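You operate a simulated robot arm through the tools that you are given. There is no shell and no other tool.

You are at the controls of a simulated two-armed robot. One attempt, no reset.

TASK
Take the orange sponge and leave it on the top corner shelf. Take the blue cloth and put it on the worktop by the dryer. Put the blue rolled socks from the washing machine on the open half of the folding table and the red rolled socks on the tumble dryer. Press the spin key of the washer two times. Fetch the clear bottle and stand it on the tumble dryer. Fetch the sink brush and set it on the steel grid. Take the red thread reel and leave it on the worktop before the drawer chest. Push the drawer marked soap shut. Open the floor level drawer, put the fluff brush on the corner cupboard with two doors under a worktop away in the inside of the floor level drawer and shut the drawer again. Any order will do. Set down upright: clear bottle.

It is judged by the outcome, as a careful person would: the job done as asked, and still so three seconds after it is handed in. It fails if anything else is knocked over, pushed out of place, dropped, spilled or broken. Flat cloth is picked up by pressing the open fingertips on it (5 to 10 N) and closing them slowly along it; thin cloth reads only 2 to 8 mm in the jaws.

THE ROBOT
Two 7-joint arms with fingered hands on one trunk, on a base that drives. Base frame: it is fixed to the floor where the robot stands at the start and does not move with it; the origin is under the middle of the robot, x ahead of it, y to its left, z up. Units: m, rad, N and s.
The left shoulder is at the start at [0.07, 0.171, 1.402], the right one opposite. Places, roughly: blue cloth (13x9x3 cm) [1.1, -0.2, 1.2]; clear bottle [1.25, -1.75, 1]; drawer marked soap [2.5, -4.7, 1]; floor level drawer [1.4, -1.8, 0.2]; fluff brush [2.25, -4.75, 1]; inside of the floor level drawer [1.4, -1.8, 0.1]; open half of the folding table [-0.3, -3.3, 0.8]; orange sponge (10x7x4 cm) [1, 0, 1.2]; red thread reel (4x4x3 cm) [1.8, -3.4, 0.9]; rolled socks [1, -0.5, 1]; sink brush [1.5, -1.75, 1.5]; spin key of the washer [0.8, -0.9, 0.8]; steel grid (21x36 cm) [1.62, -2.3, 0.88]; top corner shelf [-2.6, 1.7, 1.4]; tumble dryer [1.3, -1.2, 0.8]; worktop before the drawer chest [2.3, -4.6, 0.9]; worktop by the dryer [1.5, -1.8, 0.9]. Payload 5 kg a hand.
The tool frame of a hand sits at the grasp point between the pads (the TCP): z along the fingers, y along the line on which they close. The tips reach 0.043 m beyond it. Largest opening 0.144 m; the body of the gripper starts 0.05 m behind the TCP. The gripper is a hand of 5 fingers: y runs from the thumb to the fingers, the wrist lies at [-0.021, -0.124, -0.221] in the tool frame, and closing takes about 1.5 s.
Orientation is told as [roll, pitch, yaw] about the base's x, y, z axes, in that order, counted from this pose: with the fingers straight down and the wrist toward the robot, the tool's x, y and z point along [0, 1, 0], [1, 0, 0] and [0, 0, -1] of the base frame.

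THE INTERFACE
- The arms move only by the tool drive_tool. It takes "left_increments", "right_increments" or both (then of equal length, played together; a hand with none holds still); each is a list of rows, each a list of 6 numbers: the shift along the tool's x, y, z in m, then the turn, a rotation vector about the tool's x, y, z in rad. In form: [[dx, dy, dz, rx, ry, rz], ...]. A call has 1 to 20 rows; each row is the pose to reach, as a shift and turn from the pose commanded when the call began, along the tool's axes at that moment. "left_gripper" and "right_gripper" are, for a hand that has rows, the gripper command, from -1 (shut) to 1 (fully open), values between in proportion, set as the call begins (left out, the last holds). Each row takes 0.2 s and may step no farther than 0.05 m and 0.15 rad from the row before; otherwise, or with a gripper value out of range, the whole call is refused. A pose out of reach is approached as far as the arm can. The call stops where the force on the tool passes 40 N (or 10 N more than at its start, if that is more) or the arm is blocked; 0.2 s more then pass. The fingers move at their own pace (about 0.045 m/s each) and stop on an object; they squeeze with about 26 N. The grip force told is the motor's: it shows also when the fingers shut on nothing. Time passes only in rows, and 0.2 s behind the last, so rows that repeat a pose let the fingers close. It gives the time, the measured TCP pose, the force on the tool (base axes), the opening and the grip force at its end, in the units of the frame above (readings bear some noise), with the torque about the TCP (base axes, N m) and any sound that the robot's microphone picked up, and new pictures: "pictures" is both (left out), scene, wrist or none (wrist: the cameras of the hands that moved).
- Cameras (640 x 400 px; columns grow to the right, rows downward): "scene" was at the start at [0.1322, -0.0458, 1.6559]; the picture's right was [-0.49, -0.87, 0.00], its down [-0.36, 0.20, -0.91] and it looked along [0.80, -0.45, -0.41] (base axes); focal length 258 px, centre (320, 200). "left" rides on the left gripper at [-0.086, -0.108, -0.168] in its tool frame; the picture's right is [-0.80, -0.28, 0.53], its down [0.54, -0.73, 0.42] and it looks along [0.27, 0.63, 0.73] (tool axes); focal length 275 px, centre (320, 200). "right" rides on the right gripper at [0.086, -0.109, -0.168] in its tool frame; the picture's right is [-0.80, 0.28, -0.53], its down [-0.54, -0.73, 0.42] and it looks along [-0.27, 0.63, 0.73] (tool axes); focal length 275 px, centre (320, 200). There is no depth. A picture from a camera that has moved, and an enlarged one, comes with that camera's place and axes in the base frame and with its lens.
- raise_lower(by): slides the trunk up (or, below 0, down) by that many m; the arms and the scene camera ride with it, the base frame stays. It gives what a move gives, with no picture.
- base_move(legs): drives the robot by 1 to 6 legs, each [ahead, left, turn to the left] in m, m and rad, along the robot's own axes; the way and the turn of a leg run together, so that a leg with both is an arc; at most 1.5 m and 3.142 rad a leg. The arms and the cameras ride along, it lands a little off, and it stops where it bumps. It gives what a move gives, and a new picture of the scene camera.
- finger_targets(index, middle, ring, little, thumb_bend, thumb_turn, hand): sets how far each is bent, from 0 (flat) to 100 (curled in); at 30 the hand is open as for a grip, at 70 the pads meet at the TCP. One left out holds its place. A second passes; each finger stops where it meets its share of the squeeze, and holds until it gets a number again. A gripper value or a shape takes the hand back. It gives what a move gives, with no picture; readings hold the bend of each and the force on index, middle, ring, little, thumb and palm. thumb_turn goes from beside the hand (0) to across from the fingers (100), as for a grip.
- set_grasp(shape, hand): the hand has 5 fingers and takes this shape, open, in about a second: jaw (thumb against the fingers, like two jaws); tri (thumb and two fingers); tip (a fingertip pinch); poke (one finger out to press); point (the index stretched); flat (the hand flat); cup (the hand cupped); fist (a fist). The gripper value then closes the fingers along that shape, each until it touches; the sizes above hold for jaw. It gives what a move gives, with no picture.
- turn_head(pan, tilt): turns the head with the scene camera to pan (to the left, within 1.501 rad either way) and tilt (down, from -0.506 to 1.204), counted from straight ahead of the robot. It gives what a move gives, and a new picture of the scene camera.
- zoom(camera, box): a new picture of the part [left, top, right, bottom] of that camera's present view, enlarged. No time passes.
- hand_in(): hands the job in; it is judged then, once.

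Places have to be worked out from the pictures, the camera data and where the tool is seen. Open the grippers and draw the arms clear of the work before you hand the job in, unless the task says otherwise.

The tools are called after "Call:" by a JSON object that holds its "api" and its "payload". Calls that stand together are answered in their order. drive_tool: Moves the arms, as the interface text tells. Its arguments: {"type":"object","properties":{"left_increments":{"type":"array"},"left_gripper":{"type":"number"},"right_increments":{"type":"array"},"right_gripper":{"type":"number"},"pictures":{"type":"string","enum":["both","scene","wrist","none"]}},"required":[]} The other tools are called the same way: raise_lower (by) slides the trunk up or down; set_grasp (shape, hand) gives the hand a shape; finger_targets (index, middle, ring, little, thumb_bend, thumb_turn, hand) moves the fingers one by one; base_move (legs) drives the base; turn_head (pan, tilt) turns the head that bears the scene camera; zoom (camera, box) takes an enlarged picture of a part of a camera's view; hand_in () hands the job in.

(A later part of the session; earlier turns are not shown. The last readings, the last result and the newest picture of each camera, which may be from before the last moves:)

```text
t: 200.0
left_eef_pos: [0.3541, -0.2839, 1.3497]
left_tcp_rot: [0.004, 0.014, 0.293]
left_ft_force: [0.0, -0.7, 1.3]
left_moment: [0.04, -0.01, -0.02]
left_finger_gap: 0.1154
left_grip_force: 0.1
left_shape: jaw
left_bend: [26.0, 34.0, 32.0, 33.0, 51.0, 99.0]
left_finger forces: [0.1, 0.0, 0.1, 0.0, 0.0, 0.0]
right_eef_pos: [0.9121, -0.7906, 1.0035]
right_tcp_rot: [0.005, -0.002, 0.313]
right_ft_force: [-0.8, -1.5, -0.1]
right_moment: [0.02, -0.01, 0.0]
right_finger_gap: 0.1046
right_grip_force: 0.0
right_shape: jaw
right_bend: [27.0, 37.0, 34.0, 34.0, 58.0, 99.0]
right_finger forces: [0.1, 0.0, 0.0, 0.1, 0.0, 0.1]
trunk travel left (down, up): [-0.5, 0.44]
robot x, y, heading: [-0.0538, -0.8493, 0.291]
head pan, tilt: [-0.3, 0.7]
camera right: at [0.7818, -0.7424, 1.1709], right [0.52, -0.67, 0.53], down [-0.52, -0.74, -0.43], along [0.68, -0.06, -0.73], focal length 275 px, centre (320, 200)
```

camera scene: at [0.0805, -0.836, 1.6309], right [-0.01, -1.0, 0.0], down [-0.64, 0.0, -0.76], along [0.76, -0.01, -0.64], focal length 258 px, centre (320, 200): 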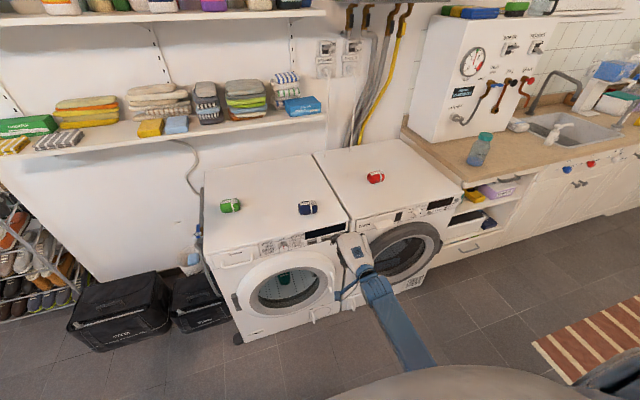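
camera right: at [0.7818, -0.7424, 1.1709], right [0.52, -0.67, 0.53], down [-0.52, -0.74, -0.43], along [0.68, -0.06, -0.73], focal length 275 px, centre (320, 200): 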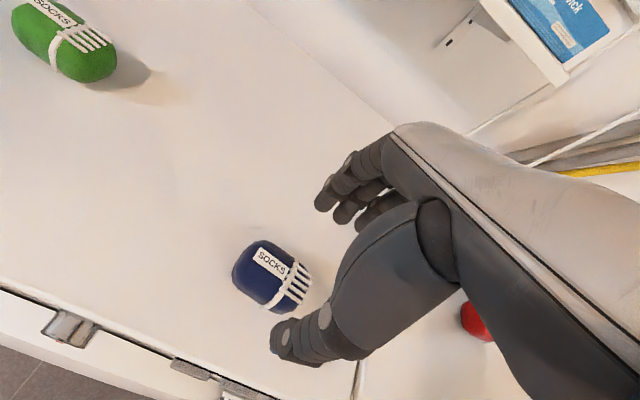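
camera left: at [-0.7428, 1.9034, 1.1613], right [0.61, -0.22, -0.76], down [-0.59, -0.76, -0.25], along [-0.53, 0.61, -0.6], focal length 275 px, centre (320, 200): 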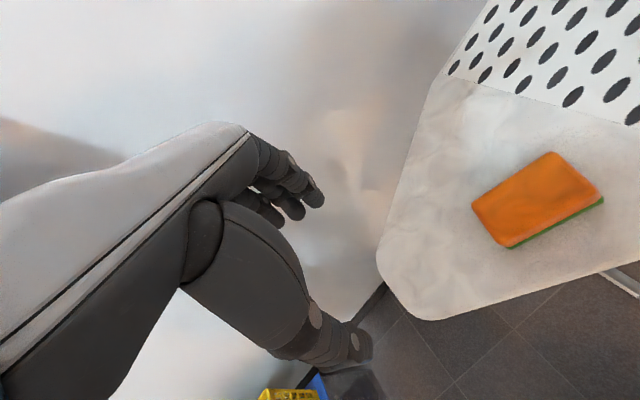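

Aligned over the blue socks. I lower to grip height and close.

Call:
{"api": "drive_tool", "payload": {"right_increments": [[0, 0.002, 0.035, 0, 0, 0], [0, 0.003, 0.07, 0, 0, 0], [0, 0.003, 0.088, 0, 0, 0], [0, 0.003, 0.095, 0, 0, 0]], "pictures": "none"}}

Call:
{"api": "drive_tool", "payload": {"right_increments": [[0, 0, 0, 0, 0, 0], [0, 0, 0, 0, 0, 0], [0, 0, 0, 0, 0, 0], [0, 0, 0, 0, 0, 0], [0, 0, 0, 0, 0, 0], [0, 0, 0, 0, 0, 0], [0, 0, 0, 0, 0, 0]], "right_gripper": -1, "pictures": "wrist"}}

```text
t: 201.0
left_eef_pos: [0.3551, -0.2821, 1.349]
left_tcp_rot: [0.003, 0.015, 0.29]
left_ft_force: [1.2, 0.2, 0.5]
left_moment: [0.0, 0.04, 0.0]
left_finger_gap: 0.1152
left_grip_force: 0.0
left_shape: jaw
left_bend: [26.0, 34.0, 32.0, 33.0, 51.0, 99.0]
left_finger forces: [0.0, 0.0, 0.0, 0.1, 0.0, 0.0]
right_eef_pos: [0.9128, -0.7892, 0.9067]
right_tcp_rot: [0.004, 0.0, 0.313]
right_ft_force: [-0.2, -0.7, -0.5]
right_moment: [-0.05, -0.01, -0.03]
right_finger_gap: 0.1045
right_grip_force: 0.2
right_shape: jaw
right_bend: [27.0, 37.0, 34.0, 34.0, 58.0, 99.0]
right_finger forces: [0.1, 0.0, 0.0, 0.1, 0.0, 0.1]
trunk travel left (down, up): [-0.5, 0.44]
robot x, y, heading: [-0.0535, -0.8489, 0.299]
head pan, tilt: [-0.3, 0.7]
```

```text
t: 202.6
left_eef_pos: [0.3547, -0.284, 1.3497]
left_tcp_rot: [0.005, 0.016, 0.291]
left_ft_force: [-0.4, -0.5, 0.6]
left_moment: [0.01, 0.0, 0.02]
left_finger_gap: 0.1151
left_grip_force: 0.0
left_shape: jaw
left_bend: [26.0, 34.0, 32.0, 33.0, 51.0, 99.0]
left_finger forces: [0.0, 0.0, 0.1, 0.0, 0.0, 0.0]
right_eef_pos: [0.9123, -0.7873, 0.9083]
right_tcp_rot: [0.005, -0.003, 0.313]
right_ft_force: [-0.8, -0.1, -0.1]
right_moment: [-0.01, -0.03, 0.05]
right_finger_gap: 0.0546
right_grip_force: 26.4
right_shape: jaw
right_bend: [74.0, 50.0, 49.0, 48.0, 73.0, 100.0]
right_finger forces: [12.8, 7.1, 2.9, 0.1, 22.9, 0.0]
trunk travel left (down, up): [-0.5, 0.44]
robot x, y, heading: [-0.0543, -0.8506, 0.29]
head pan, tilt: [-0.3, 0.7]
camera right: at [0.7823, -0.7403, 1.0756], right [0.52, -0.67, 0.53], down [-0.52, -0.74, -0.43], along [0.68, -0.06, -0.73], focal length 275 px, centre (320, 200)
```

right: 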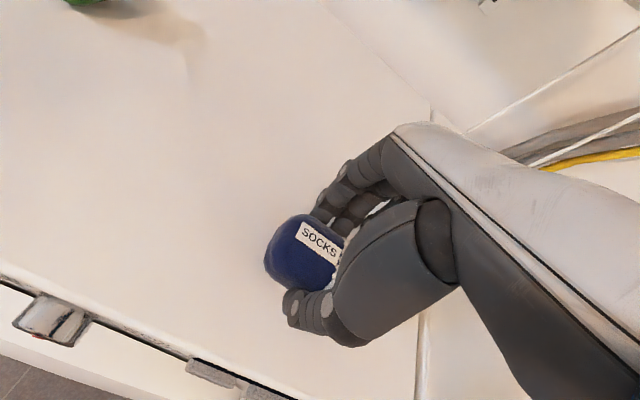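

Blue socks are held (26 N). I lift them and draw the right hand back toward my right side.

Call:
{"api": "drive_tool", "payload": {"right_increments": [[0, 0, -0.045, 0, 0, 0], [0, 0, -0.09, 0, 0, 0], [0, 0, -0.135, 0, 0, 0], [0, 0, -0.18, 0, 0, 0], [-0.01, -0.02, -0.22, 0, 0, 0], [-0.02, -0.05, -0.25, 0, 0, 0], [-0.03, -0.09, -0.27, 0, 0, 0], [-0.04, -0.13, -0.285, 0, 0, 0], [-0.055, -0.17, -0.3, 0, 0, 0], [-0.07, -0.21, -0.31, 0, 0, 0], [-0.085, -0.25, -0.32, 0, 0, 0]], "pictures": "scene"}}

```text
t: 205.0
left_eef_pos: [0.3535, -0.2851, 1.352]
left_tcp_rot: [0.006, 0.012, 0.294]
left_ft_force: [-0.9, -0.9, 0.4]
left_moment: [0.08, -0.06, 0.02]
left_finger_gap: 0.115
left_grip_force: 0.1
left_shape: jaw
left_bend: [26.0, 34.0, 32.0, 33.0, 51.0, 99.0]
left_finger forces: [0.0, 0.0, 0.1, 0.0, 0.0, 0.1]
right_eef_pos: [0.6983, -0.9495, 1.228]
right_tcp_rot: [0.007, -0.002, 0.318]
right_ft_force: [0.9, 0.0, -0.4]
right_moment: [0.04, -0.05, 0.0]
right_finger_gap: 0.0546
right_grip_force: 25.2
right_shape: jaw
right_bend: [74.0, 50.0, 50.0, 48.0, 73.0, 100.0]
right_finger forces: [12.9, 7.0, 3.1, 0.0, 23.1, 0.0]
trunk travel left (down, up): [-0.5, 0.44]
robot x, y, heading: [-0.0557, -0.8498, 0.293]
head pan, tilt: [-0.3, 0.7]
camera scene: at [0.0786, -0.8402, 1.631], right [-0.01, -1.0, 0.0], down [-0.64, 0.01, -0.77], along [0.77, 0.0, -0.64], focal length 258 px, centre (320, 200)
```

scene: 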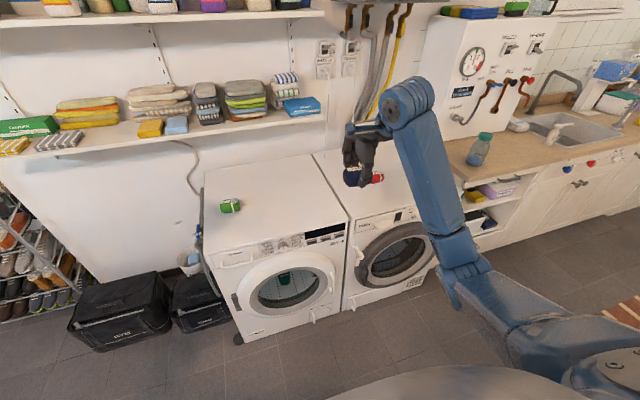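

I drive 0.36 m toward the shelf for the left-hand cloth pick.

Call:
{"api": "base_move", "payload": {"legs": [[0.36, 0, 0]]}}

Call:
{"api": "turn_head", "payload": {"pan": 0.1, "tilt": 0.55}}

Call:
{"api": "zoom", "payload": {"camera": "left", "box": [0, 0, 640, 400]}}

```text
t: 207.3
left_eef_pos: [0.6932, -0.1809, 1.3495]
left_tcp_rot: [0.003, 0.013, 0.288]
left_ft_force: [-0.6, -0.7, 0.1]
left_moment: [-0.02, -0.02, 0.01]
left_finger_gap: 0.1149
left_grip_force: 0.0
left_shape: jaw
left_bend: [26.0, 34.0, 32.0, 33.0, 51.0, 99.0]
left_finger forces: [0.1, 0.0, 0.0, 0.1, 0.0, 0.1]
right_eef_pos: [1.0385, -0.8466, 1.228]
right_tcp_rot: [0.005, -0.001, 0.309]
right_ft_force: [-0.6, -0.2, -1.1]
right_moment: [0.04, -0.04, 0.01]
right_finger_gap: 0.0544
right_grip_force: 25.6
right_shape: jaw
right_bend: [74.0, 50.0, 50.0, 48.0, 73.0, 100.0]
right_finger forces: [12.8, 6.9, 3.0, 0.1, 22.9, 0.0]
trunk travel left (down, up): [-0.5, 0.44]
robot x, y, heading: [0.2859, -0.7439, 0.293]
head pan, tilt: [-0.3, 0.7]
camera scene: at [0.4181, -0.7348, 1.631], right [-0.01, -1.0, 0.0], down [-0.64, 0.01, -0.77], along [0.77, -0.01, -0.64], focal length 258 px, centre (320, 200)
```

scene: 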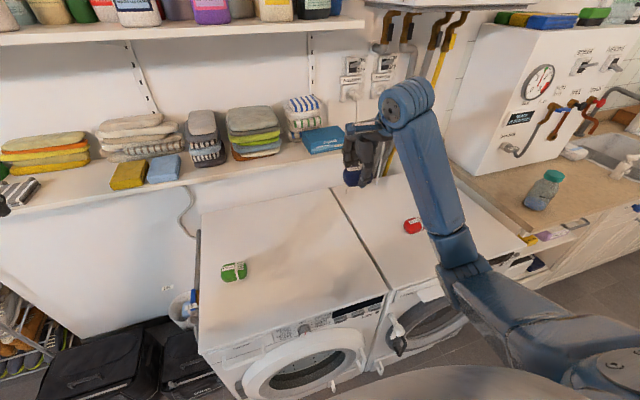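

```text
t: 208.2
left_eef_pos: [0.6962, -0.1812, 1.3486]
left_tcp_rot: [0.004, 0.014, 0.288]
left_ft_force: [0.6, 1.1, -0.5]
left_moment: [0.03, 0.0, 0.0]
left_finger_gap: 0.1154
left_grip_force: 0.0
left_shape: jaw
left_bend: [26.0, 34.0, 32.0, 33.0, 51.0, 99.0]
left_finger forces: [0.0, 0.0, 0.0, 0.1, 0.0, 0.0]
right_eef_pos: [1.0388, -0.8469, 1.2269]
right_tcp_rot: [0.006, -0.003, 0.311]
right_ft_force: [0.3, 0.2, -0.6]
right_moment: [0.01, -0.01, -0.01]
right_finger_gap: 0.0543
right_grip_force: 25.7
right_shape: jaw
right_bend: [74.0, 50.0, 50.0, 48.0, 73.0, 100.0]
right_finger forces: [12.9, 7.0, 3.1, 0.1, 23.0, 0.0]
trunk travel left (down, up): [-0.5, 0.44]
robot x, y, heading: [0.2823, -0.749, 0.29]
head pan, tilt: [0.099, 0.55]
camera scene: at [0.4178, -0.6995, 1.6439], right [0.38, -0.92, 0.0], down [-0.48, -0.2, -0.85], along [0.79, 0.32, -0.52], focal length 258 px, centre (320, 200)
```

scene: 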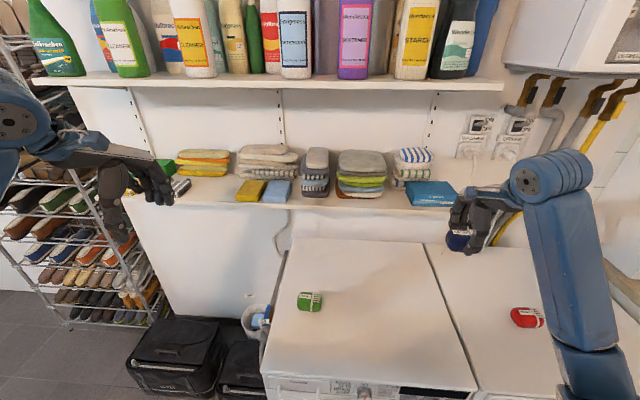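

```text
1.00 times, centred on (320, 200) of left (not enlarged: the box is as wide or as high as the picture)
camera zoom: at [0.6195, -0.2946, 1.5199], right [-0.05, -0.84, -0.53], down [-0.86, 0.31, -0.41], along [0.51, 0.44, -0.74], focal length 275 px, centre (320, 200)
```

zoom: 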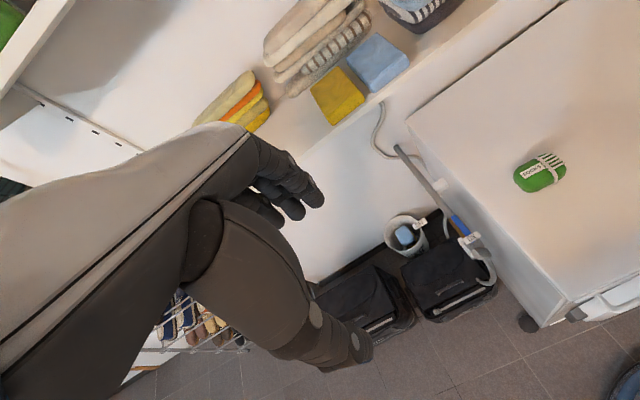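

I zoom on the blue cloth in both cameras for its exact outline.

Call:
{"api": "zoom", "payload": {"camera": "scene", "box": [220, 140, 340, 220]}}

Call:
{"api": "zoom", "payload": {"camera": "left", "box": [290, 10, 450, 110]}}

```text
5.00 times, centred on (280, 180) of scene
camera zoom: at [0.4178, -0.6995, 1.6439], right [0.38, -0.92, 0.0], down [-0.48, -0.2, -0.85], along [0.79, 0.32, -0.52], focal length 1291 px, centre (520, 300)
```

zoom: 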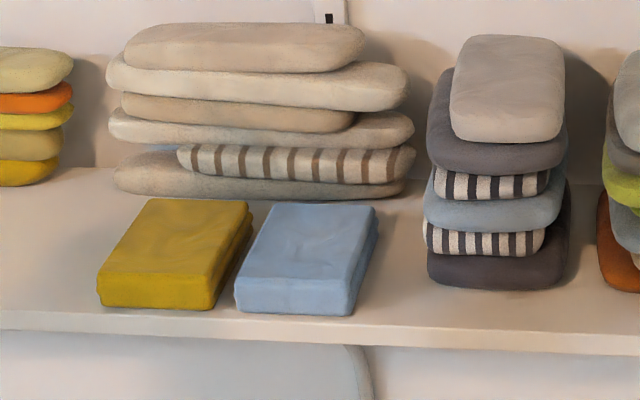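

```text
4.00 times, centred on (370, 60) of left
camera zoom: at [0.6195, -0.2946, 1.5199], right [-0.05, -0.84, -0.53], down [-0.86, 0.31, -0.41], along [0.51, 0.44, -0.74], focal length 1101 px, centre (120, 760)
```

zoom: 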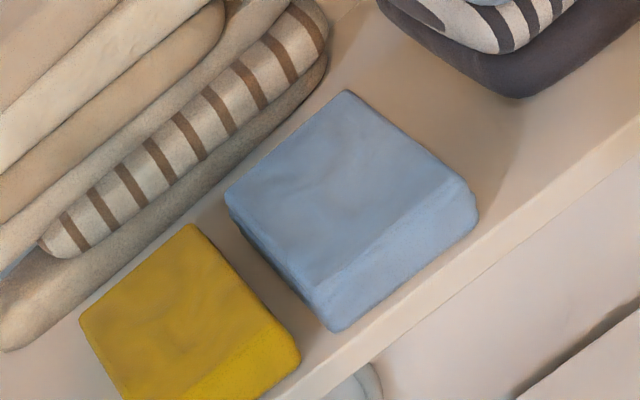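

The cloth spans v 0.958–1.075, w 0.52–0.603, top z≈1.18, with free space in front and ~6 cm behind. I lower the left hand in front of the shelf, align it at w≈0.575 fully open, and go in to v≈0.9.

Call:
{"api": "drive_tool", "payload": {"left_increments": [[-0.04, 0.008, 0.02, 0, 0, 0], [-0.08, 0.016, 0.04, -0.005, 0, 0], [-0.12, 0.024, 0.06, -0.01, 0, -0.005], [-0.16, 0.032, 0.075, -0.014, 0, -0.01], [-0.195, 0.045, 0.087, -0.014, 0, -0.011], [-0.195, 0.09, 0.087, -0.014, 0, -0.011], [-0.195, 0.135, 0.087, -0.014, 0, -0.011], [-0.194, 0.18, 0.087, -0.014, 0, -0.011], [-0.194, 0.225, 0.087, -0.014, 0, -0.011], [-0.193, 0.27, 0.087, -0.014, 0, -0.011]], "left_gripper": 1, "pictures": "both"}}

```text
t: 210.4
left_eef_pos: [1.0101, -0.286, 1.2558]
left_tcp_rot: [0.006, 0.003, 0.303]
left_ft_force: [0.4, 0.1, -1.2]
left_moment: [-0.02, 0.04, -0.03]
left_finger_gap: 0.1438
left_grip_force: 0.0
left_shape: jaw
left_bend: [30.0, 30.0, 30.0, 30.0, 30.0, 98.0]
left_finger forces: [0.0, 0.0, 0.0, 0.1, 0.0, 0.1]
right_eef_pos: [1.0409, -0.8468, 1.2252]
right_tcp_rot: [0.006, -0.001, 0.314]
right_ft_force: [0.6, 0.0, -0.6]
right_moment: [-0.02, 0.03, 0.0]
right_finger_gap: 0.0549
right_grip_force: 25.6
right_shape: jaw
right_bend: [74.0, 50.0, 50.0, 48.0, 73.0, 100.0]
right_finger forces: [12.9, 7.0, 3.0, 0.0, 23.0, 0.1]
trunk travel left (down, up): [-0.5, 0.44]
robot x, y, heading: [0.2845, -0.7517, 0.292]
head pan, tilt: [0.099, 0.55]
camera scene: at [0.4199, -0.6997, 1.6437], right [0.38, -0.92, 0.0], down [-0.48, -0.2, -0.85], along [0.79, 0.33, -0.52], focal length 258 px, centre (320, 200)
camera left: at [0.9336, -0.4013, 1.4251], right [-0.04, -0.84, -0.54], down [-0.86, 0.3, -0.42], along [0.52, 0.44, -0.73], focal length 275 px, centre (320, 200)
```

scene: 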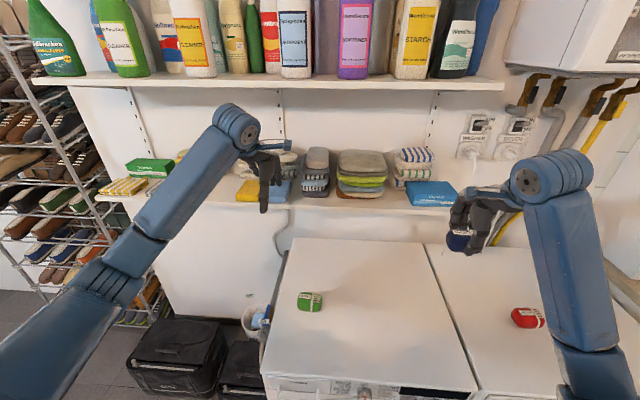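
left: 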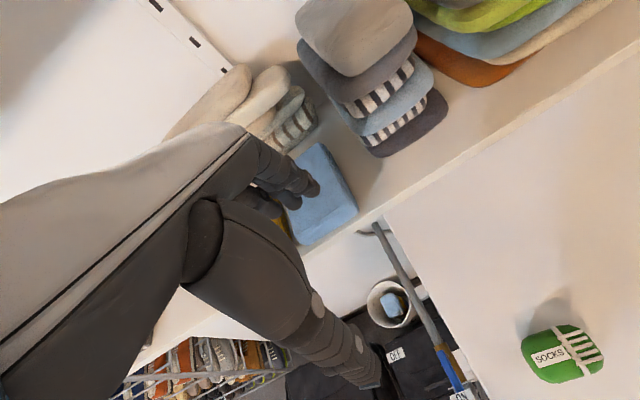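

Clear so far. I continue 13.5 cm forward, over the cloth.

Call:
{"api": "drive_tool", "payload": {"left_increments": [[0, 0.045, 0, 0, 0, 0], [0, 0.09, 0, 0, 0, 0], [0, 0.136, 0, 0, 0, 0]], "pictures": "both"}}

```text
t: 211.2
left_eef_pos: [1.1297, -0.2488, 1.2609]
left_tcp_rot: [0.005, -0.001, 0.302]
left_ft_force: [-25.5, -7.8, -6.8]
left_moment: [-0.1, -0.05, 0.37]
left_finger_gap: 0.1413
left_grip_force: 0.0
left_shape: jaw
left_bend: [30.0, 38.0, 31.0, 30.0, 30.0, 98.0]
left_finger forces: [0.1, 23.2, 2.2, 0.1, 0.0, 0.1]
right_eef_pos: [1.0319, -0.8488, 1.2309]
right_tcp_rot: [0.006, -0.005, 0.312]
right_ft_force: [-0.5, -1.0, -0.1]
right_moment: [0.04, -0.12, -0.02]
right_finger_gap: 0.0546
right_grip_force: 25.9
right_shape: jaw
right_bend: [74.0, 50.0, 50.0, 48.0, 73.0, 100.0]
right_finger forces: [12.9, 7.0, 3.2, 0.1, 23.0, 0.0]
trunk travel left (down, up): [-0.5, 0.44]
robot x, y, heading: [0.2836, -0.7462, 0.296]
head pan, tilt: [0.099, 0.55]
camera scene: at [0.4085, -0.7032, 1.6446], right [0.38, -0.92, 0.0], down [-0.48, -0.2, -0.86], along [0.79, 0.33, -0.52], focal length 258 px, centre (320, 200)
camera left: at [1.0528, -0.3643, 1.4289], right [-0.04, -0.84, -0.54], down [-0.85, 0.31, -0.42], along [0.52, 0.45, -0.73], focal length 275 px, centre (320, 200)
```

scene: 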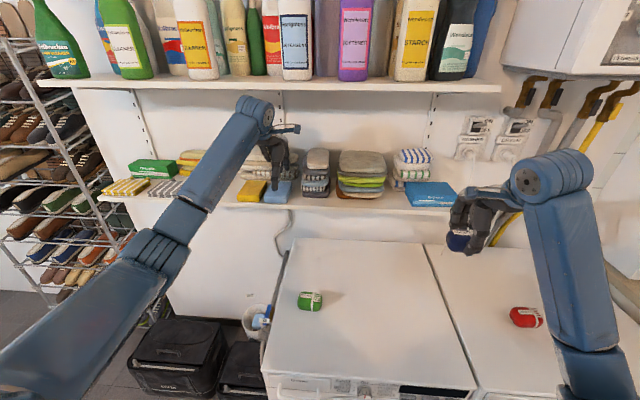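
left: 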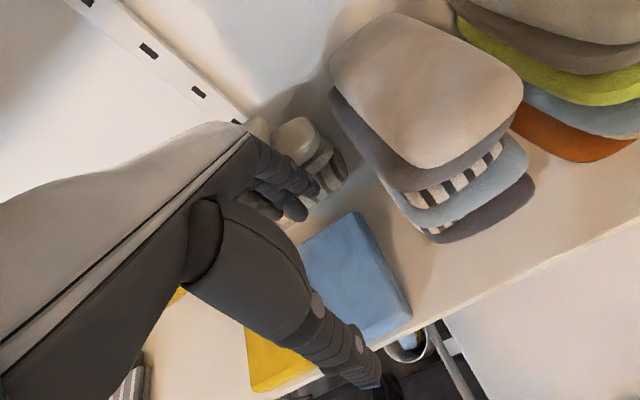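

The fingers met the beige towel stack behind (25 N). I back off at once and check whether it moved.

Call:
{"api": "drive_tool", "payload": {"left_increments": [[0, -0.02, 0, 0, 0, 0], [0, -0.04, 0, 0, 0, 0]], "pictures": "wrist"}}

Call:
{"api": "zoom", "payload": {"camera": "scene", "box": [170, 120, 350, 220]}}

Call:
{"api": "zoom", "payload": {"camera": "left", "box": [220, 80, 460, 380]}}

```text
t: 211.8
left_eef_pos: [1.0962, -0.261, 1.2597]
left_tcp_rot: [0.004, -0.003, 0.299]
left_ft_force: [-1.2, -0.4, 0.3]
left_moment: [-0.01, -0.1, 0.02]
left_finger_gap: 0.144
left_grip_force: 0.0
left_shape: jaw
left_bend: [30.0, 30.0, 30.0, 30.0, 30.0, 98.0]
left_finger forces: [0.1, 0.0, 0.0, 0.0, 0.1, 0.0]
right_eef_pos: [1.0381, -0.8489, 1.2305]
right_tcp_rot: [0.004, -0.005, 0.311]
right_ft_force: [-0.7, 0.7, -1.2]
right_moment: [0.0, -0.06, -0.02]
right_finger_gap: 0.0547
right_grip_force: 26.6
right_shape: jaw
right_bend: [74.0, 50.0, 50.0, 48.0, 73.0, 100.0]
right_finger forces: [12.9, 7.0, 3.1, 0.0, 23.0, 0.0]
trunk travel left (down, up): [-0.5, 0.44]
robot x, y, heading: [0.2836, -0.7486, 0.289]
head pan, tilt: [0.099, 0.55]
camera left: at [1.0191, -0.3761, 1.4281], right [-0.04, -0.84, -0.54], down [-0.85, 0.31, -0.42], along [0.52, 0.44, -0.73], focal length 275 px, centre (320, 200)
```

left: 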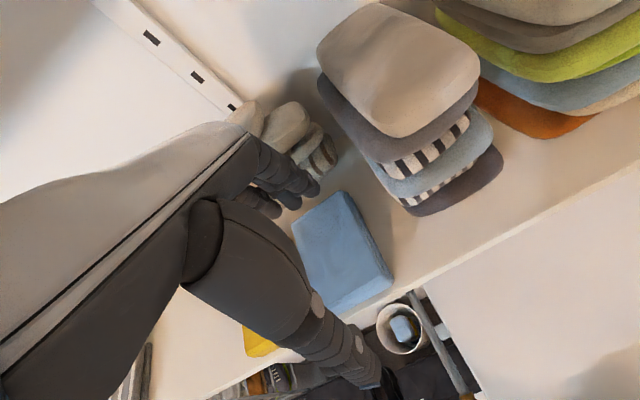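

```text
3.56 times, centred on (260, 170) of scene
camera zoom: at [0.4149, -0.7005, 1.6444], right [0.38, -0.92, 0.0], down [-0.48, -0.2, -0.85], along [0.79, 0.32, -0.52], focal length 918 px, centre (533, 307)
```

zoom: 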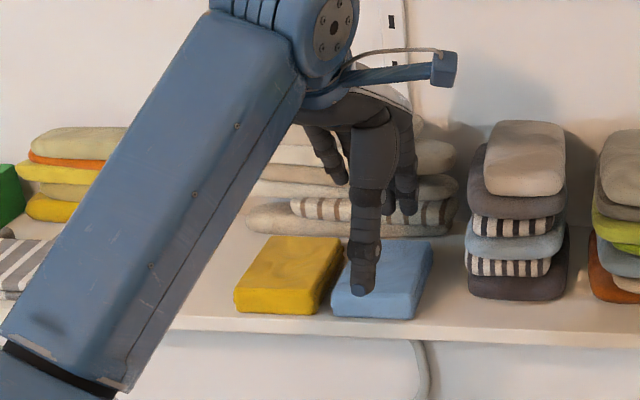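

```text
1.33 times, centred on (340, 230) of left
camera zoom: at [1.0191, -0.3761, 1.4281], right [-0.04, -0.84, -0.54], down [-0.85, 0.31, -0.42], along [0.52, 0.44, -0.73], focal length 367 px, centre (293, 160)
```

zoom: 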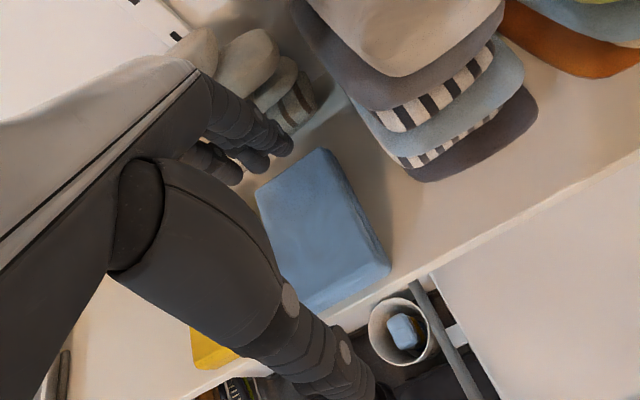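

The stack looks unmoved. Side clearance is too small for a box grip, so I use the advised way: fingertips pressed on top of the cloth, then closed slowly. I set a ~8.5 cm opening and move over the cloth's centre.

Call:
{"api": "drive_tool", "payload": {"left_increments": [[0, 0, 0, 0, 0, 0], [0, 0, 0, 0, 0, 0], [0, 0, 0, 0, 0, 0], [0, 0, 0, 0, 0, 0], [0, 0.022, 0, 0, 0, 0], [0, 0.043, 0, 0, 0, 0], [0, 0.043, 0.015, 0, 0, 0]], "left_gripper": 0.18, "pictures": "both"}}

Call:
{"api": "zoom", "payload": {"camera": "left", "box": [220, 120, 460, 380]}}

```text
t: 213.4
left_eef_pos: [1.1372, -0.2489, 1.2458]
left_tcp_rot: [0.004, -0.004, 0.299]
left_ft_force: [-23.7, -6.9, 8.8]
left_moment: [0.53, -1.14, 0.4]
left_finger_gap: 0.0805
left_grip_force: 0.1
left_shape: jaw
left_bend: [74.0, 47.0, 38.0, 42.0, 66.0, 100.0]
left_finger forces: [0.0, 25.5, 0.0, 0.0, 0.0, 0.0]
right_eef_pos: [1.0362, -0.8482, 1.2284]
right_tcp_rot: [0.005, -0.004, 0.314]
right_ft_force: [1.0, -0.5, -1.3]
right_moment: [-0.06, 0.04, 0.03]
right_finger_gap: 0.0544
right_grip_force: 26.4
right_shape: jaw
right_bend: [74.0, 50.0, 50.0, 48.0, 73.0, 100.0]
right_finger forces: [12.9, 7.0, 3.0, 0.0, 23.0, 0.0]
trunk travel left (down, up): [-0.5, 0.44]
robot x, y, heading: [0.2883, -0.7459, 0.288]
head pan, tilt: [0.099, 0.55]
camera scene: at [0.4131, -0.7006, 1.6445], right [0.38, -0.92, 0.0], down [-0.48, -0.2, -0.85], along [0.79, 0.33, -0.52], focal length 258 px, centre (320, 200)
camera left: at [1.0596, -0.3632, 1.4143], right [-0.03, -0.84, -0.54], down [-0.85, 0.31, -0.42], along [0.52, 0.44, -0.73], focal length 275 px, centre (320, 200)
```

scene: 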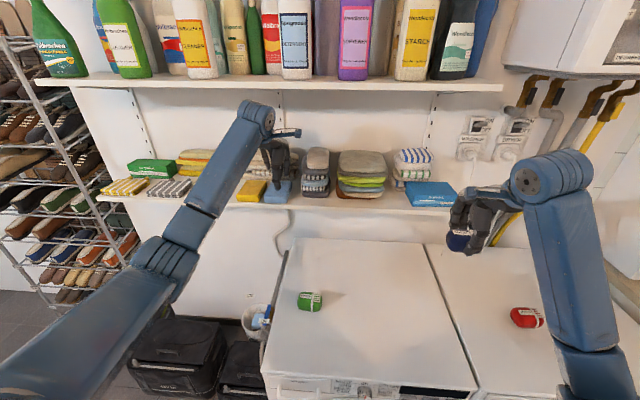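
left: 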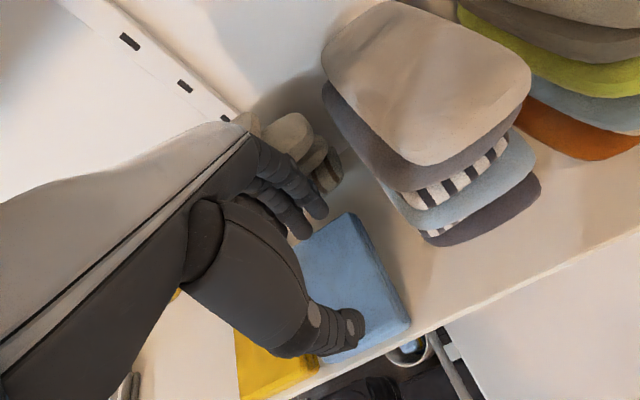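

```text
1.54 times, centred on (340, 250) of left
camera zoom: at [1.0596, -0.3632, 1.4143], right [-0.03, -0.84, -0.54], down [-0.85, 0.31, -0.42], along [0.52, 0.44, -0.73], focal length 424 px, centre (289, 123)
```

zoom: 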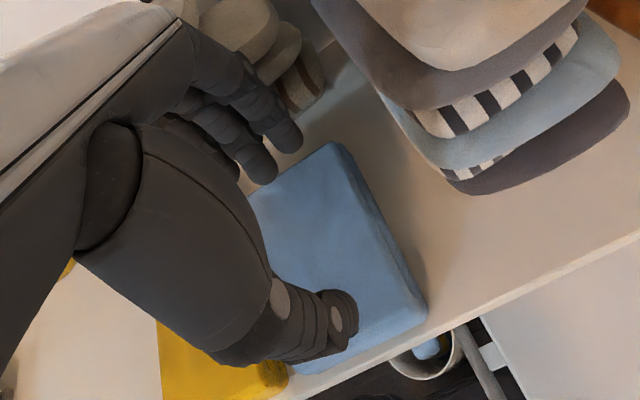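

The finger knuckles touch the towel stack again near v≈1.01. I back off 3 cm and use a narrower pinch nearer the cloth's front part instead.

Call:
{"api": "drive_tool", "payload": {"left_increments": [[0, -0.015, -0.005, 0, 0, 0], [0, -0.03, -0.01, 0, 0, 0], [0, -0.03, -0.01, 0, 0, 0], [0, -0.03, -0.01, 0, 0, 0]], "left_gripper": -0.4, "pictures": "wrist"}}

Call:
{"api": "zoom", "payload": {"camera": "left", "box": [220, 120, 460, 380]}}

Call:
{"api": "zoom", "payload": {"camera": "scene", "box": [220, 110, 360, 220]}}

```text
t: 214.4
left_eef_pos: [1.1119, -0.256, 1.2537]
left_tcp_rot: [0.003, 0.002, 0.302]
left_ft_force: [0.8, 0.2, 0.1]
left_moment: [-0.04, -0.01, 0.01]
left_finger_gap: 0.0437
left_grip_force: 0.0
left_shape: jaw
left_bend: [74.0, 54.0, 51.0, 48.0, 74.0, 100.0]
left_finger forces: [0.1, 0.0, 0.0, 0.0, 0.0, 0.1]
right_eef_pos: [1.0389, -0.8465, 1.2264]
right_tcp_rot: [0.005, -0.002, 0.311]
right_ft_force: [0.4, -0.9, -1.0]
right_moment: [-0.02, -0.02, -0.02]
right_finger_gap: 0.0546
right_grip_force: 26.3
right_shape: jaw
right_bend: [74.0, 50.0, 50.0, 48.0, 73.0, 100.0]
right_finger forces: [12.8, 7.0, 3.1, 0.0, 23.0, 0.1]
trunk travel left (down, up): [-0.5, 0.44]
robot x, y, heading: [0.2851, -0.7481, 0.294]
head pan, tilt: [0.099, 0.55]
camera left: at [1.0353, -0.371, 1.4212], right [-0.04, -0.84, -0.54], down [-0.85, 0.3, -0.42], along [0.52, 0.44, -0.73], focal length 275 px, centre (320, 200)
```

left: 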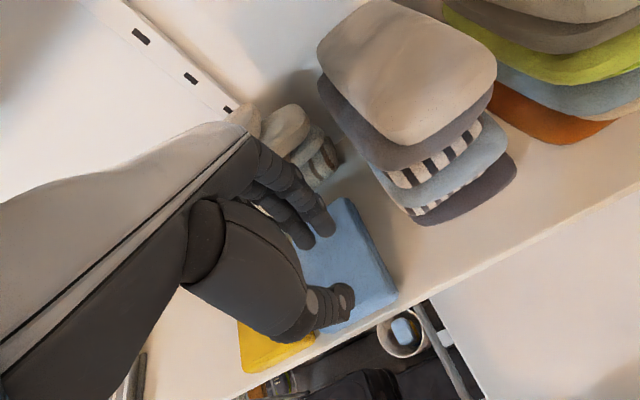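

```text
1.54 times, centred on (340, 250) of left
camera zoom: at [1.0353, -0.371, 1.4212], right [-0.04, -0.84, -0.54], down [-0.85, 0.3, -0.42], along [0.52, 0.44, -0.73], focal length 424 px, centre (289, 123)
```

zoom: 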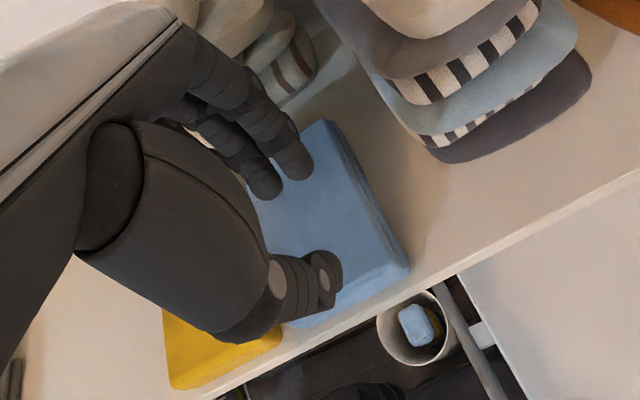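

```text
3.64 times, centred on (290, 165) of scene
camera zoom: at [0.4183, -0.6993, 1.6438], right [0.38, -0.92, 0.0], down [-0.48, -0.2, -0.85], along [0.79, 0.32, -0.52], focal length 939 px, centre (429, 327)
```

zoom: 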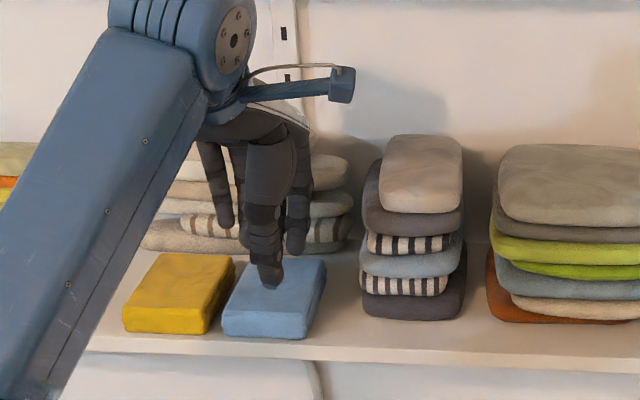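

The fingertips now stand over the cloth with a ~4.4 cm gap, clear of the stack. I lower in small steps to press lightly.

Call:
{"api": "drive_tool", "payload": {"left_increments": [[0, 0, 0.012, 0, 0, 0], [0, 0, 0.022, 0, 0, 0], [0, 0, 0.028, 0, 0, 0]], "pictures": "none"}}

```text
t: 215.2
left_eef_pos: [1.1104, -0.2576, 1.2241]
left_tcp_rot: [0.003, 0.001, 0.3]
left_ft_force: [-0.5, 0.3, -0.6]
left_moment: [0.0, -0.02, 0.02]
left_finger_gap: 0.0435
left_grip_force: 0.0
left_shape: jaw
left_bend: [74.0, 54.0, 51.0, 48.0, 74.0, 100.0]
left_finger forces: [0.0, 0.1, 0.0, 0.0, 0.1, 0.0]
right_eef_pos: [1.0384, -0.8466, 1.2279]
right_tcp_rot: [0.006, -0.002, 0.31]
right_ft_force: [-0.1, -0.2, -0.4]
right_moment: [0.0, -0.02, 0.02]
right_finger_gap: 0.0544
right_grip_force: 26.2
right_shape: jaw
right_bend: [74.0, 50.0, 50.0, 48.0, 73.0, 100.0]
right_finger forces: [12.9, 7.0, 3.1, 0.0, 22.9, 0.0]
trunk travel left (down, up): [-0.5, 0.44]
robot x, y, heading: [0.2835, -0.7475, 0.294]
head pan, tilt: [0.099, 0.55]
```

Call:
{"api": "drive_tool", "payload": {"left_increments": [[0, 0, 0.004, 0, 0, 0], [0, 0, 0.008, 0, 0, 0], [0, 0, 0.01, 0, 0, 0]], "pictures": "wrist"}}

```text
t: 216.0
left_eef_pos: [1.1084, -0.2579, 1.2233]
left_tcp_rot: [0.003, -0.011, 0.3]
left_ft_force: [2.8, 1.1, 37.2]
left_moment: [0.02, -0.59, 0.15]
left_finger_gap: 0.0453
left_grip_force: 0.1
left_shape: jaw
left_bend: [74.0, 53.0, 51.0, 48.0, 75.0, 100.0]
left_finger forces: [22.0, 2.5, 0.1, 0.1, 13.1, 0.0]
right_eef_pos: [1.0364, -0.8496, 1.2299]
right_tcp_rot: [0.004, -0.005, 0.313]
right_ft_force: [-0.8, -0.5, -0.3]
right_moment: [0.04, 0.02, -0.02]
right_finger_gap: 0.0545
right_grip_force: 26.0
right_shape: jaw
right_bend: [74.0, 50.0, 50.0, 48.0, 73.0, 100.0]
right_finger forces: [12.9, 7.0, 3.1, 0.0, 22.9, 0.1]
trunk travel left (down, up): [-0.5, 0.44]
robot x, y, heading: [0.2866, -0.747, 0.288]
head pan, tilt: [0.099, 0.55]
camera left: at [1.0307, -0.3733, 1.3909], right [-0.03, -0.84, -0.54], down [-0.85, 0.31, -0.43], along [0.53, 0.45, -0.72], focal length 275 px, centre (320, 200)
```

left: 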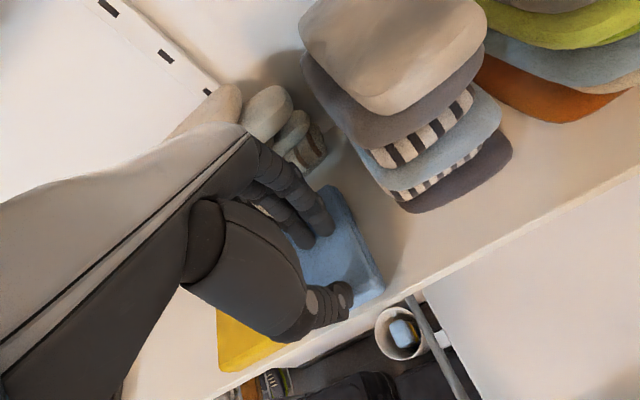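

Contact, but 37 N is too much. I ease up to roughly 8 N and begin closing slowly.

Call:
{"api": "drive_tool", "payload": {"left_increments": [[0, 0, -0.0075, 0, 0, 0], [0, 0, -0.0075, 0, 0, 0]], "left_gripper": -0.5, "pictures": "none"}}

Call:
{"api": "drive_tool", "payload": {"left_increments": [[0, 0, 0, 0, 0, 0], [0, 0, 0, 0, 0, 0]], "left_gripper": -0.65, "pictures": "none"}}

```text
t: 216.6
left_eef_pos: [1.1086, -0.2578, 1.2236]
left_tcp_rot: [0.007, 0.002, 0.3]
left_ft_force: [3.5, 1.6, 12.3]
left_moment: [0.01, -0.37, 0.06]
left_finger_gap: 0.0143
left_grip_force: 25.6
left_shape: jaw
left_bend: [73.0, 72.0, 68.0, 67.0, 78.0, 100.0]
left_finger forces: [19.5, 0.1, 0.0, 0.0, 0.0, 0.1]
right_eef_pos: [1.0381, -0.8481, 1.2283]
right_tcp_rot: [0.005, -0.004, 0.311]
right_ft_force: [-0.7, -0.5, -0.5]
right_moment: [0.0, -0.04, 0.01]
right_finger_gap: 0.0544
right_grip_force: 26.4
right_shape: jaw
right_bend: [74.0, 50.0, 50.0, 48.0, 73.0, 100.0]
right_finger forces: [13.0, 7.0, 3.2, 0.2, 22.9, 0.0]
trunk travel left (down, up): [-0.5, 0.44]
robot x, y, heading: [0.285, -0.7469, 0.29]
head pan, tilt: [0.099, 0.55]
```

```text
t: 217.2
left_eef_pos: [1.1109, -0.2586, 1.2234]
left_tcp_rot: [0.004, -0.001, 0.301]
left_ft_force: [-0.5, -0.9, 10.4]
left_moment: [-0.09, 0.09, 0.0]
left_finger_gap: 0.0254
left_grip_force: 0.1
left_shape: jaw
left_bend: [73.0, 60.0, 59.0, 55.0, 76.0, 100.0]
left_finger forces: [3.0, 0.4, 0.0, 0.1, 6.7, 0.1]
right_eef_pos: [1.0387, -0.849, 1.2275]
right_tcp_rot: [0.006, -0.003, 0.312]
right_ft_force: [0.1, -0.3, -0.3]
right_moment: [0.03, 0.0, -0.03]
right_finger_gap: 0.0545
right_grip_force: 25.9
right_shape: jaw
right_bend: [74.0, 50.0, 50.0, 48.0, 73.0, 100.0]
right_finger forces: [12.9, 6.9, 3.1, 0.0, 23.0, 0.1]
trunk travel left (down, up): [-0.5, 0.44]
robot x, y, heading: [0.2828, -0.7493, 0.292]
head pan, tilt: [0.099, 0.55]
```

Call:
{"api": "drive_tool", "payload": {"left_increments": [[0, 0, 0, 0, 0, 0], [0, 0, 0, 0, 0, 0]], "left_gripper": -0.8, "pictures": "none"}}

Call:
{"api": "drive_tool", "payload": {"left_increments": [[0, 0, 0, 0, 0, 0], [0, 0, 0, 0, 0, 0], [0, 0, 0, 0, 0, 0]], "left_gripper": -1, "pictures": "wrist"}}

```text
t: 217.8
left_eef_pos: [1.1115, -0.2578, 1.2228]
left_tcp_rot: [0.006, 0.001, 0.301]
left_ft_force: [0.2, 0.4, 5.8]
left_moment: [-0.03, -0.08, 0.02]
left_finger_gap: 0.0095
left_grip_force: 26.1
left_shape: jaw
left_bend: [72.0, 71.0, 70.0, 70.0, 76.0, 100.0]
left_finger forces: [0.1, 0.1, 0.1, 0.1, 0.0, 0.0]
right_eef_pos: [1.038, -0.8473, 1.2277]
right_tcp_rot: [0.004, -0.001, 0.31]
right_ft_force: [0.6, 0.2, -0.5]
right_moment: [0.0, 0.0, 0.02]
right_finger_gap: 0.0547
right_grip_force: 26.0
right_shape: jaw
right_bend: [74.0, 50.0, 50.0, 48.0, 73.0, 100.0]
right_finger forces: [12.9, 7.1, 3.0, 0.0, 23.0, 0.0]
trunk travel left (down, up): [-0.5, 0.44]
robot x, y, heading: [0.2886, -0.7463, 0.29]
head pan, tilt: [0.099, 0.55]
```

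```text
t: 218.6
left_eef_pos: [1.1116, -0.2568, 1.2236]
left_tcp_rot: [0.004, -0.001, 0.299]
left_ft_force: [-0.1, 0.2, 2.9]
left_moment: [0.01, -0.02, 0.0]
left_finger_gap: 0.0095
left_grip_force: 26.0
left_shape: jaw
left_bend: [72.0, 71.0, 70.0, 70.0, 76.0, 100.0]
left_finger forces: [0.0, 0.1, 0.1, 0.0, 0.0, 0.0]
right_eef_pos: [1.0376, -0.8479, 1.2269]
right_tcp_rot: [0.005, -0.002, 0.31]
right_ft_force: [0.0, 0.6, -1.6]
right_moment: [-0.01, 0.05, 0.03]
right_finger_gap: 0.0545
right_grip_force: 25.7
right_shape: jaw
right_bend: [74.0, 50.0, 50.0, 48.0, 73.0, 100.0]
right_finger forces: [12.9, 7.0, 3.1, 0.0, 23.0, 0.0]
trunk travel left (down, up): [-0.5, 0.44]
robot x, y, heading: [0.2851, -0.7473, 0.293]
head pan, tilt: [0.099, 0.55]
camera left: at [1.0345, -0.3716, 1.3917], right [-0.04, -0.84, -0.54], down [-0.85, 0.3, -0.42], along [0.52, 0.44, -0.73], focal length 275 px, centre (320, 200)
```

left: 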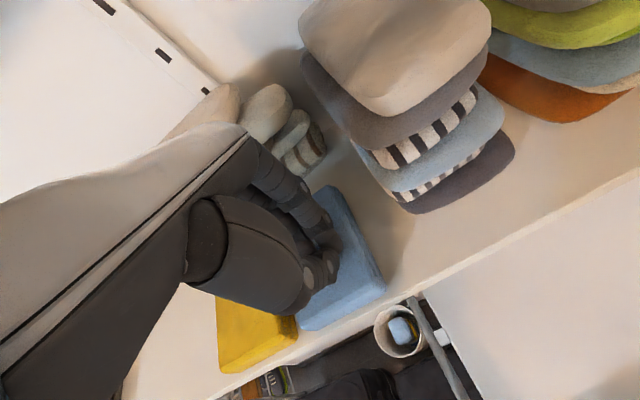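

The jaws read 9.5 mm with no fingertip force. I lift 3 cm to see if the cloth comes along.

Call:
{"api": "drive_tool", "payload": {"left_increments": [[0, 0, -0.015, 0, 0, 0], [0, 0, -0.03, 0, 0, 0]], "pictures": "wrist"}}

```text
t: 219.2
left_eef_pos: [1.1107, -0.2568, 1.2522]
left_tcp_rot: [0.005, 0.002, 0.301]
left_ft_force: [-0.8, -0.4, -0.4]
left_moment: [-0.02, -0.02, -0.02]
left_finger_gap: 0.0093
left_grip_force: 25.8
left_shape: jaw
left_bend: [72.0, 71.0, 70.0, 70.0, 76.0, 100.0]
left_finger forces: [0.0, 0.1, 0.0, 0.1, 0.1, 0.0]
right_eef_pos: [1.0389, -0.8481, 1.226]
right_tcp_rot: [0.007, -0.001, 0.311]
right_ft_force: [-0.4, -0.5, -0.4]
right_moment: [0.02, 0.01, -0.01]
right_finger_gap: 0.0543
right_grip_force: 25.9
right_shape: jaw
right_bend: [74.0, 50.0, 50.0, 48.0, 73.0, 100.0]
right_finger forces: [13.0, 7.0, 3.1, 0.1, 22.9, 0.0]
trunk travel left (down, up): [-0.5, 0.44]
robot x, y, heading: [0.2852, -0.7475, 0.291]
head pan, tilt: [0.099, 0.55]
camera left: at [1.034, -0.3725, 1.4203], right [-0.04, -0.84, -0.54], down [-0.85, 0.3, -0.42], along [0.52, 0.44, -0.73], focal length 275 px, centre (320, 200)
```

left: 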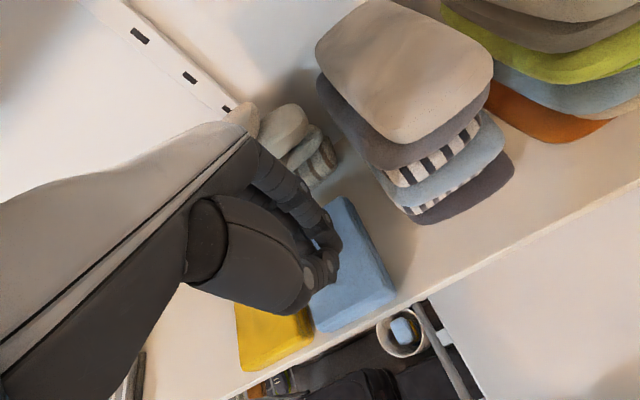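

The cloth is a stiff block and stayed put. I'll first drag it a few centimetres toward me with the closed fingertips pressed on it, to gain room behind it. First I press down again.

Call:
{"api": "drive_tool", "payload": {"left_increments": [[0, 0, 0.015, 0, 0, 0], [0, 0, 0.027, 0, 0, 0], [0, 0, 0.0325, 0, 0, 0]], "pictures": "none"}}

```text
t: 220.0
left_eef_pos: [1.1113, -0.2573, 1.2228]
left_tcp_rot: [0.003, -0.007, 0.302]
left_ft_force: [3.5, 0.6, 9.9]
left_moment: [-0.01, -0.28, 0.04]
left_finger_gap: 0.0095
left_grip_force: 26.5
left_shape: jaw
left_bend: [72.0, 71.0, 70.0, 70.0, 76.0, 100.0]
left_finger forces: [0.0, 0.0, 0.0, 0.1, 0.0, 0.0]
right_eef_pos: [1.0384, -0.8485, 1.2273]
right_tcp_rot: [0.006, -0.001, 0.309]
right_ft_force: [-0.1, 0.3, -0.1]
right_moment: [0.01, 0.0, 0.02]
right_finger_gap: 0.0545
right_grip_force: 25.7
right_shape: jaw
right_bend: [74.0, 50.0, 50.0, 48.0, 73.0, 100.0]
right_finger forces: [12.9, 7.0, 3.1, 0.0, 23.0, 0.0]
trunk travel left (down, up): [-0.5, 0.44]
robot x, y, heading: [0.2846, -0.7477, 0.291]
head pan, tilt: [0.099, 0.55]
```

About 10 N down. I pull slowly toward me by 4 cm.

Call:
{"api": "drive_tool", "payload": {"left_increments": [[0, -0.008, 0, 0, 0, 0], [0, -0.016, 0, 0, 0, 0], [0, -0.024, 0, 0, 0, 0], [0, -0.032, 0, 0, 0, 0], [0, -0.04, 0, 0, 0, 0]], "pictures": "wrist"}}

Call:
{"api": "zoom", "payload": {"camera": "scene", "box": [220, 140, 340, 220]}}

```text
t: 221.2
left_eef_pos: [1.071, -0.2708, 1.2225]
left_tcp_rot: [0.004, -0.003, 0.302]
left_ft_force: [8.2, 2.3, 29.6]
left_moment: [-0.19, -0.76, 0.08]
left_finger_gap: 0.0095
left_grip_force: 26.8
left_shape: jaw
left_bend: [72.0, 71.0, 70.0, 70.0, 76.0, 100.0]
left_finger forces: [39.1, 0.0, 0.1, 0.1, 0.0, 0.0]
right_eef_pos: [1.0382, -0.8492, 1.2274]
right_tcp_rot: [0.006, -0.005, 0.31]
right_ft_force: [-0.8, -0.4, 1.1]
right_moment: [0.01, -0.02, -0.03]
right_finger_gap: 0.0544
right_grip_force: 26.1
right_shape: jaw
right_bend: [74.0, 50.0, 50.0, 48.0, 73.0, 100.0]
right_finger forces: [12.9, 7.0, 3.1, 0.1, 23.1, 0.0]
trunk travel left (down, up): [-0.5, 0.44]
robot x, y, heading: [0.285, -0.7463, 0.291]
head pan, tilt: [0.099, 0.55]
camera left: at [0.9944, -0.3852, 1.3915], right [-0.03, -0.84, -0.54], down [-0.85, 0.31, -0.42], along [0.52, 0.44, -0.73], focal length 275 px, centre (320, 200)
```

left: 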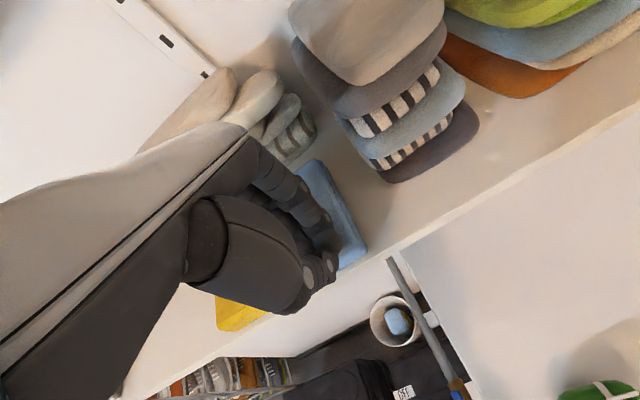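

```text
5.00 times, centred on (280, 180) of scene
camera zoom: at [0.4151, -0.7015, 1.6444], right [0.38, -0.92, 0.0], down [-0.48, -0.2, -0.85], along [0.79, 0.33, -0.52], focal length 1291 px, centre (520, 300)
```

zoom: 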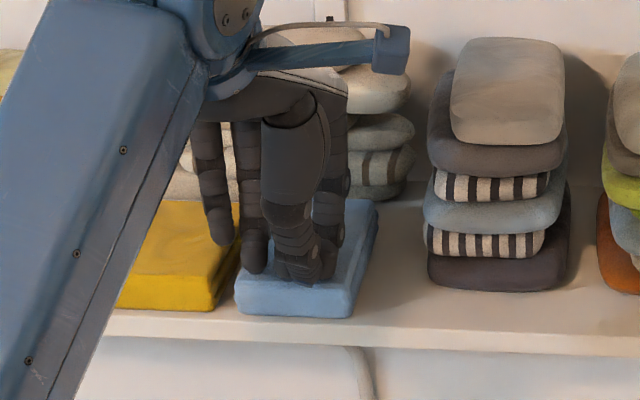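

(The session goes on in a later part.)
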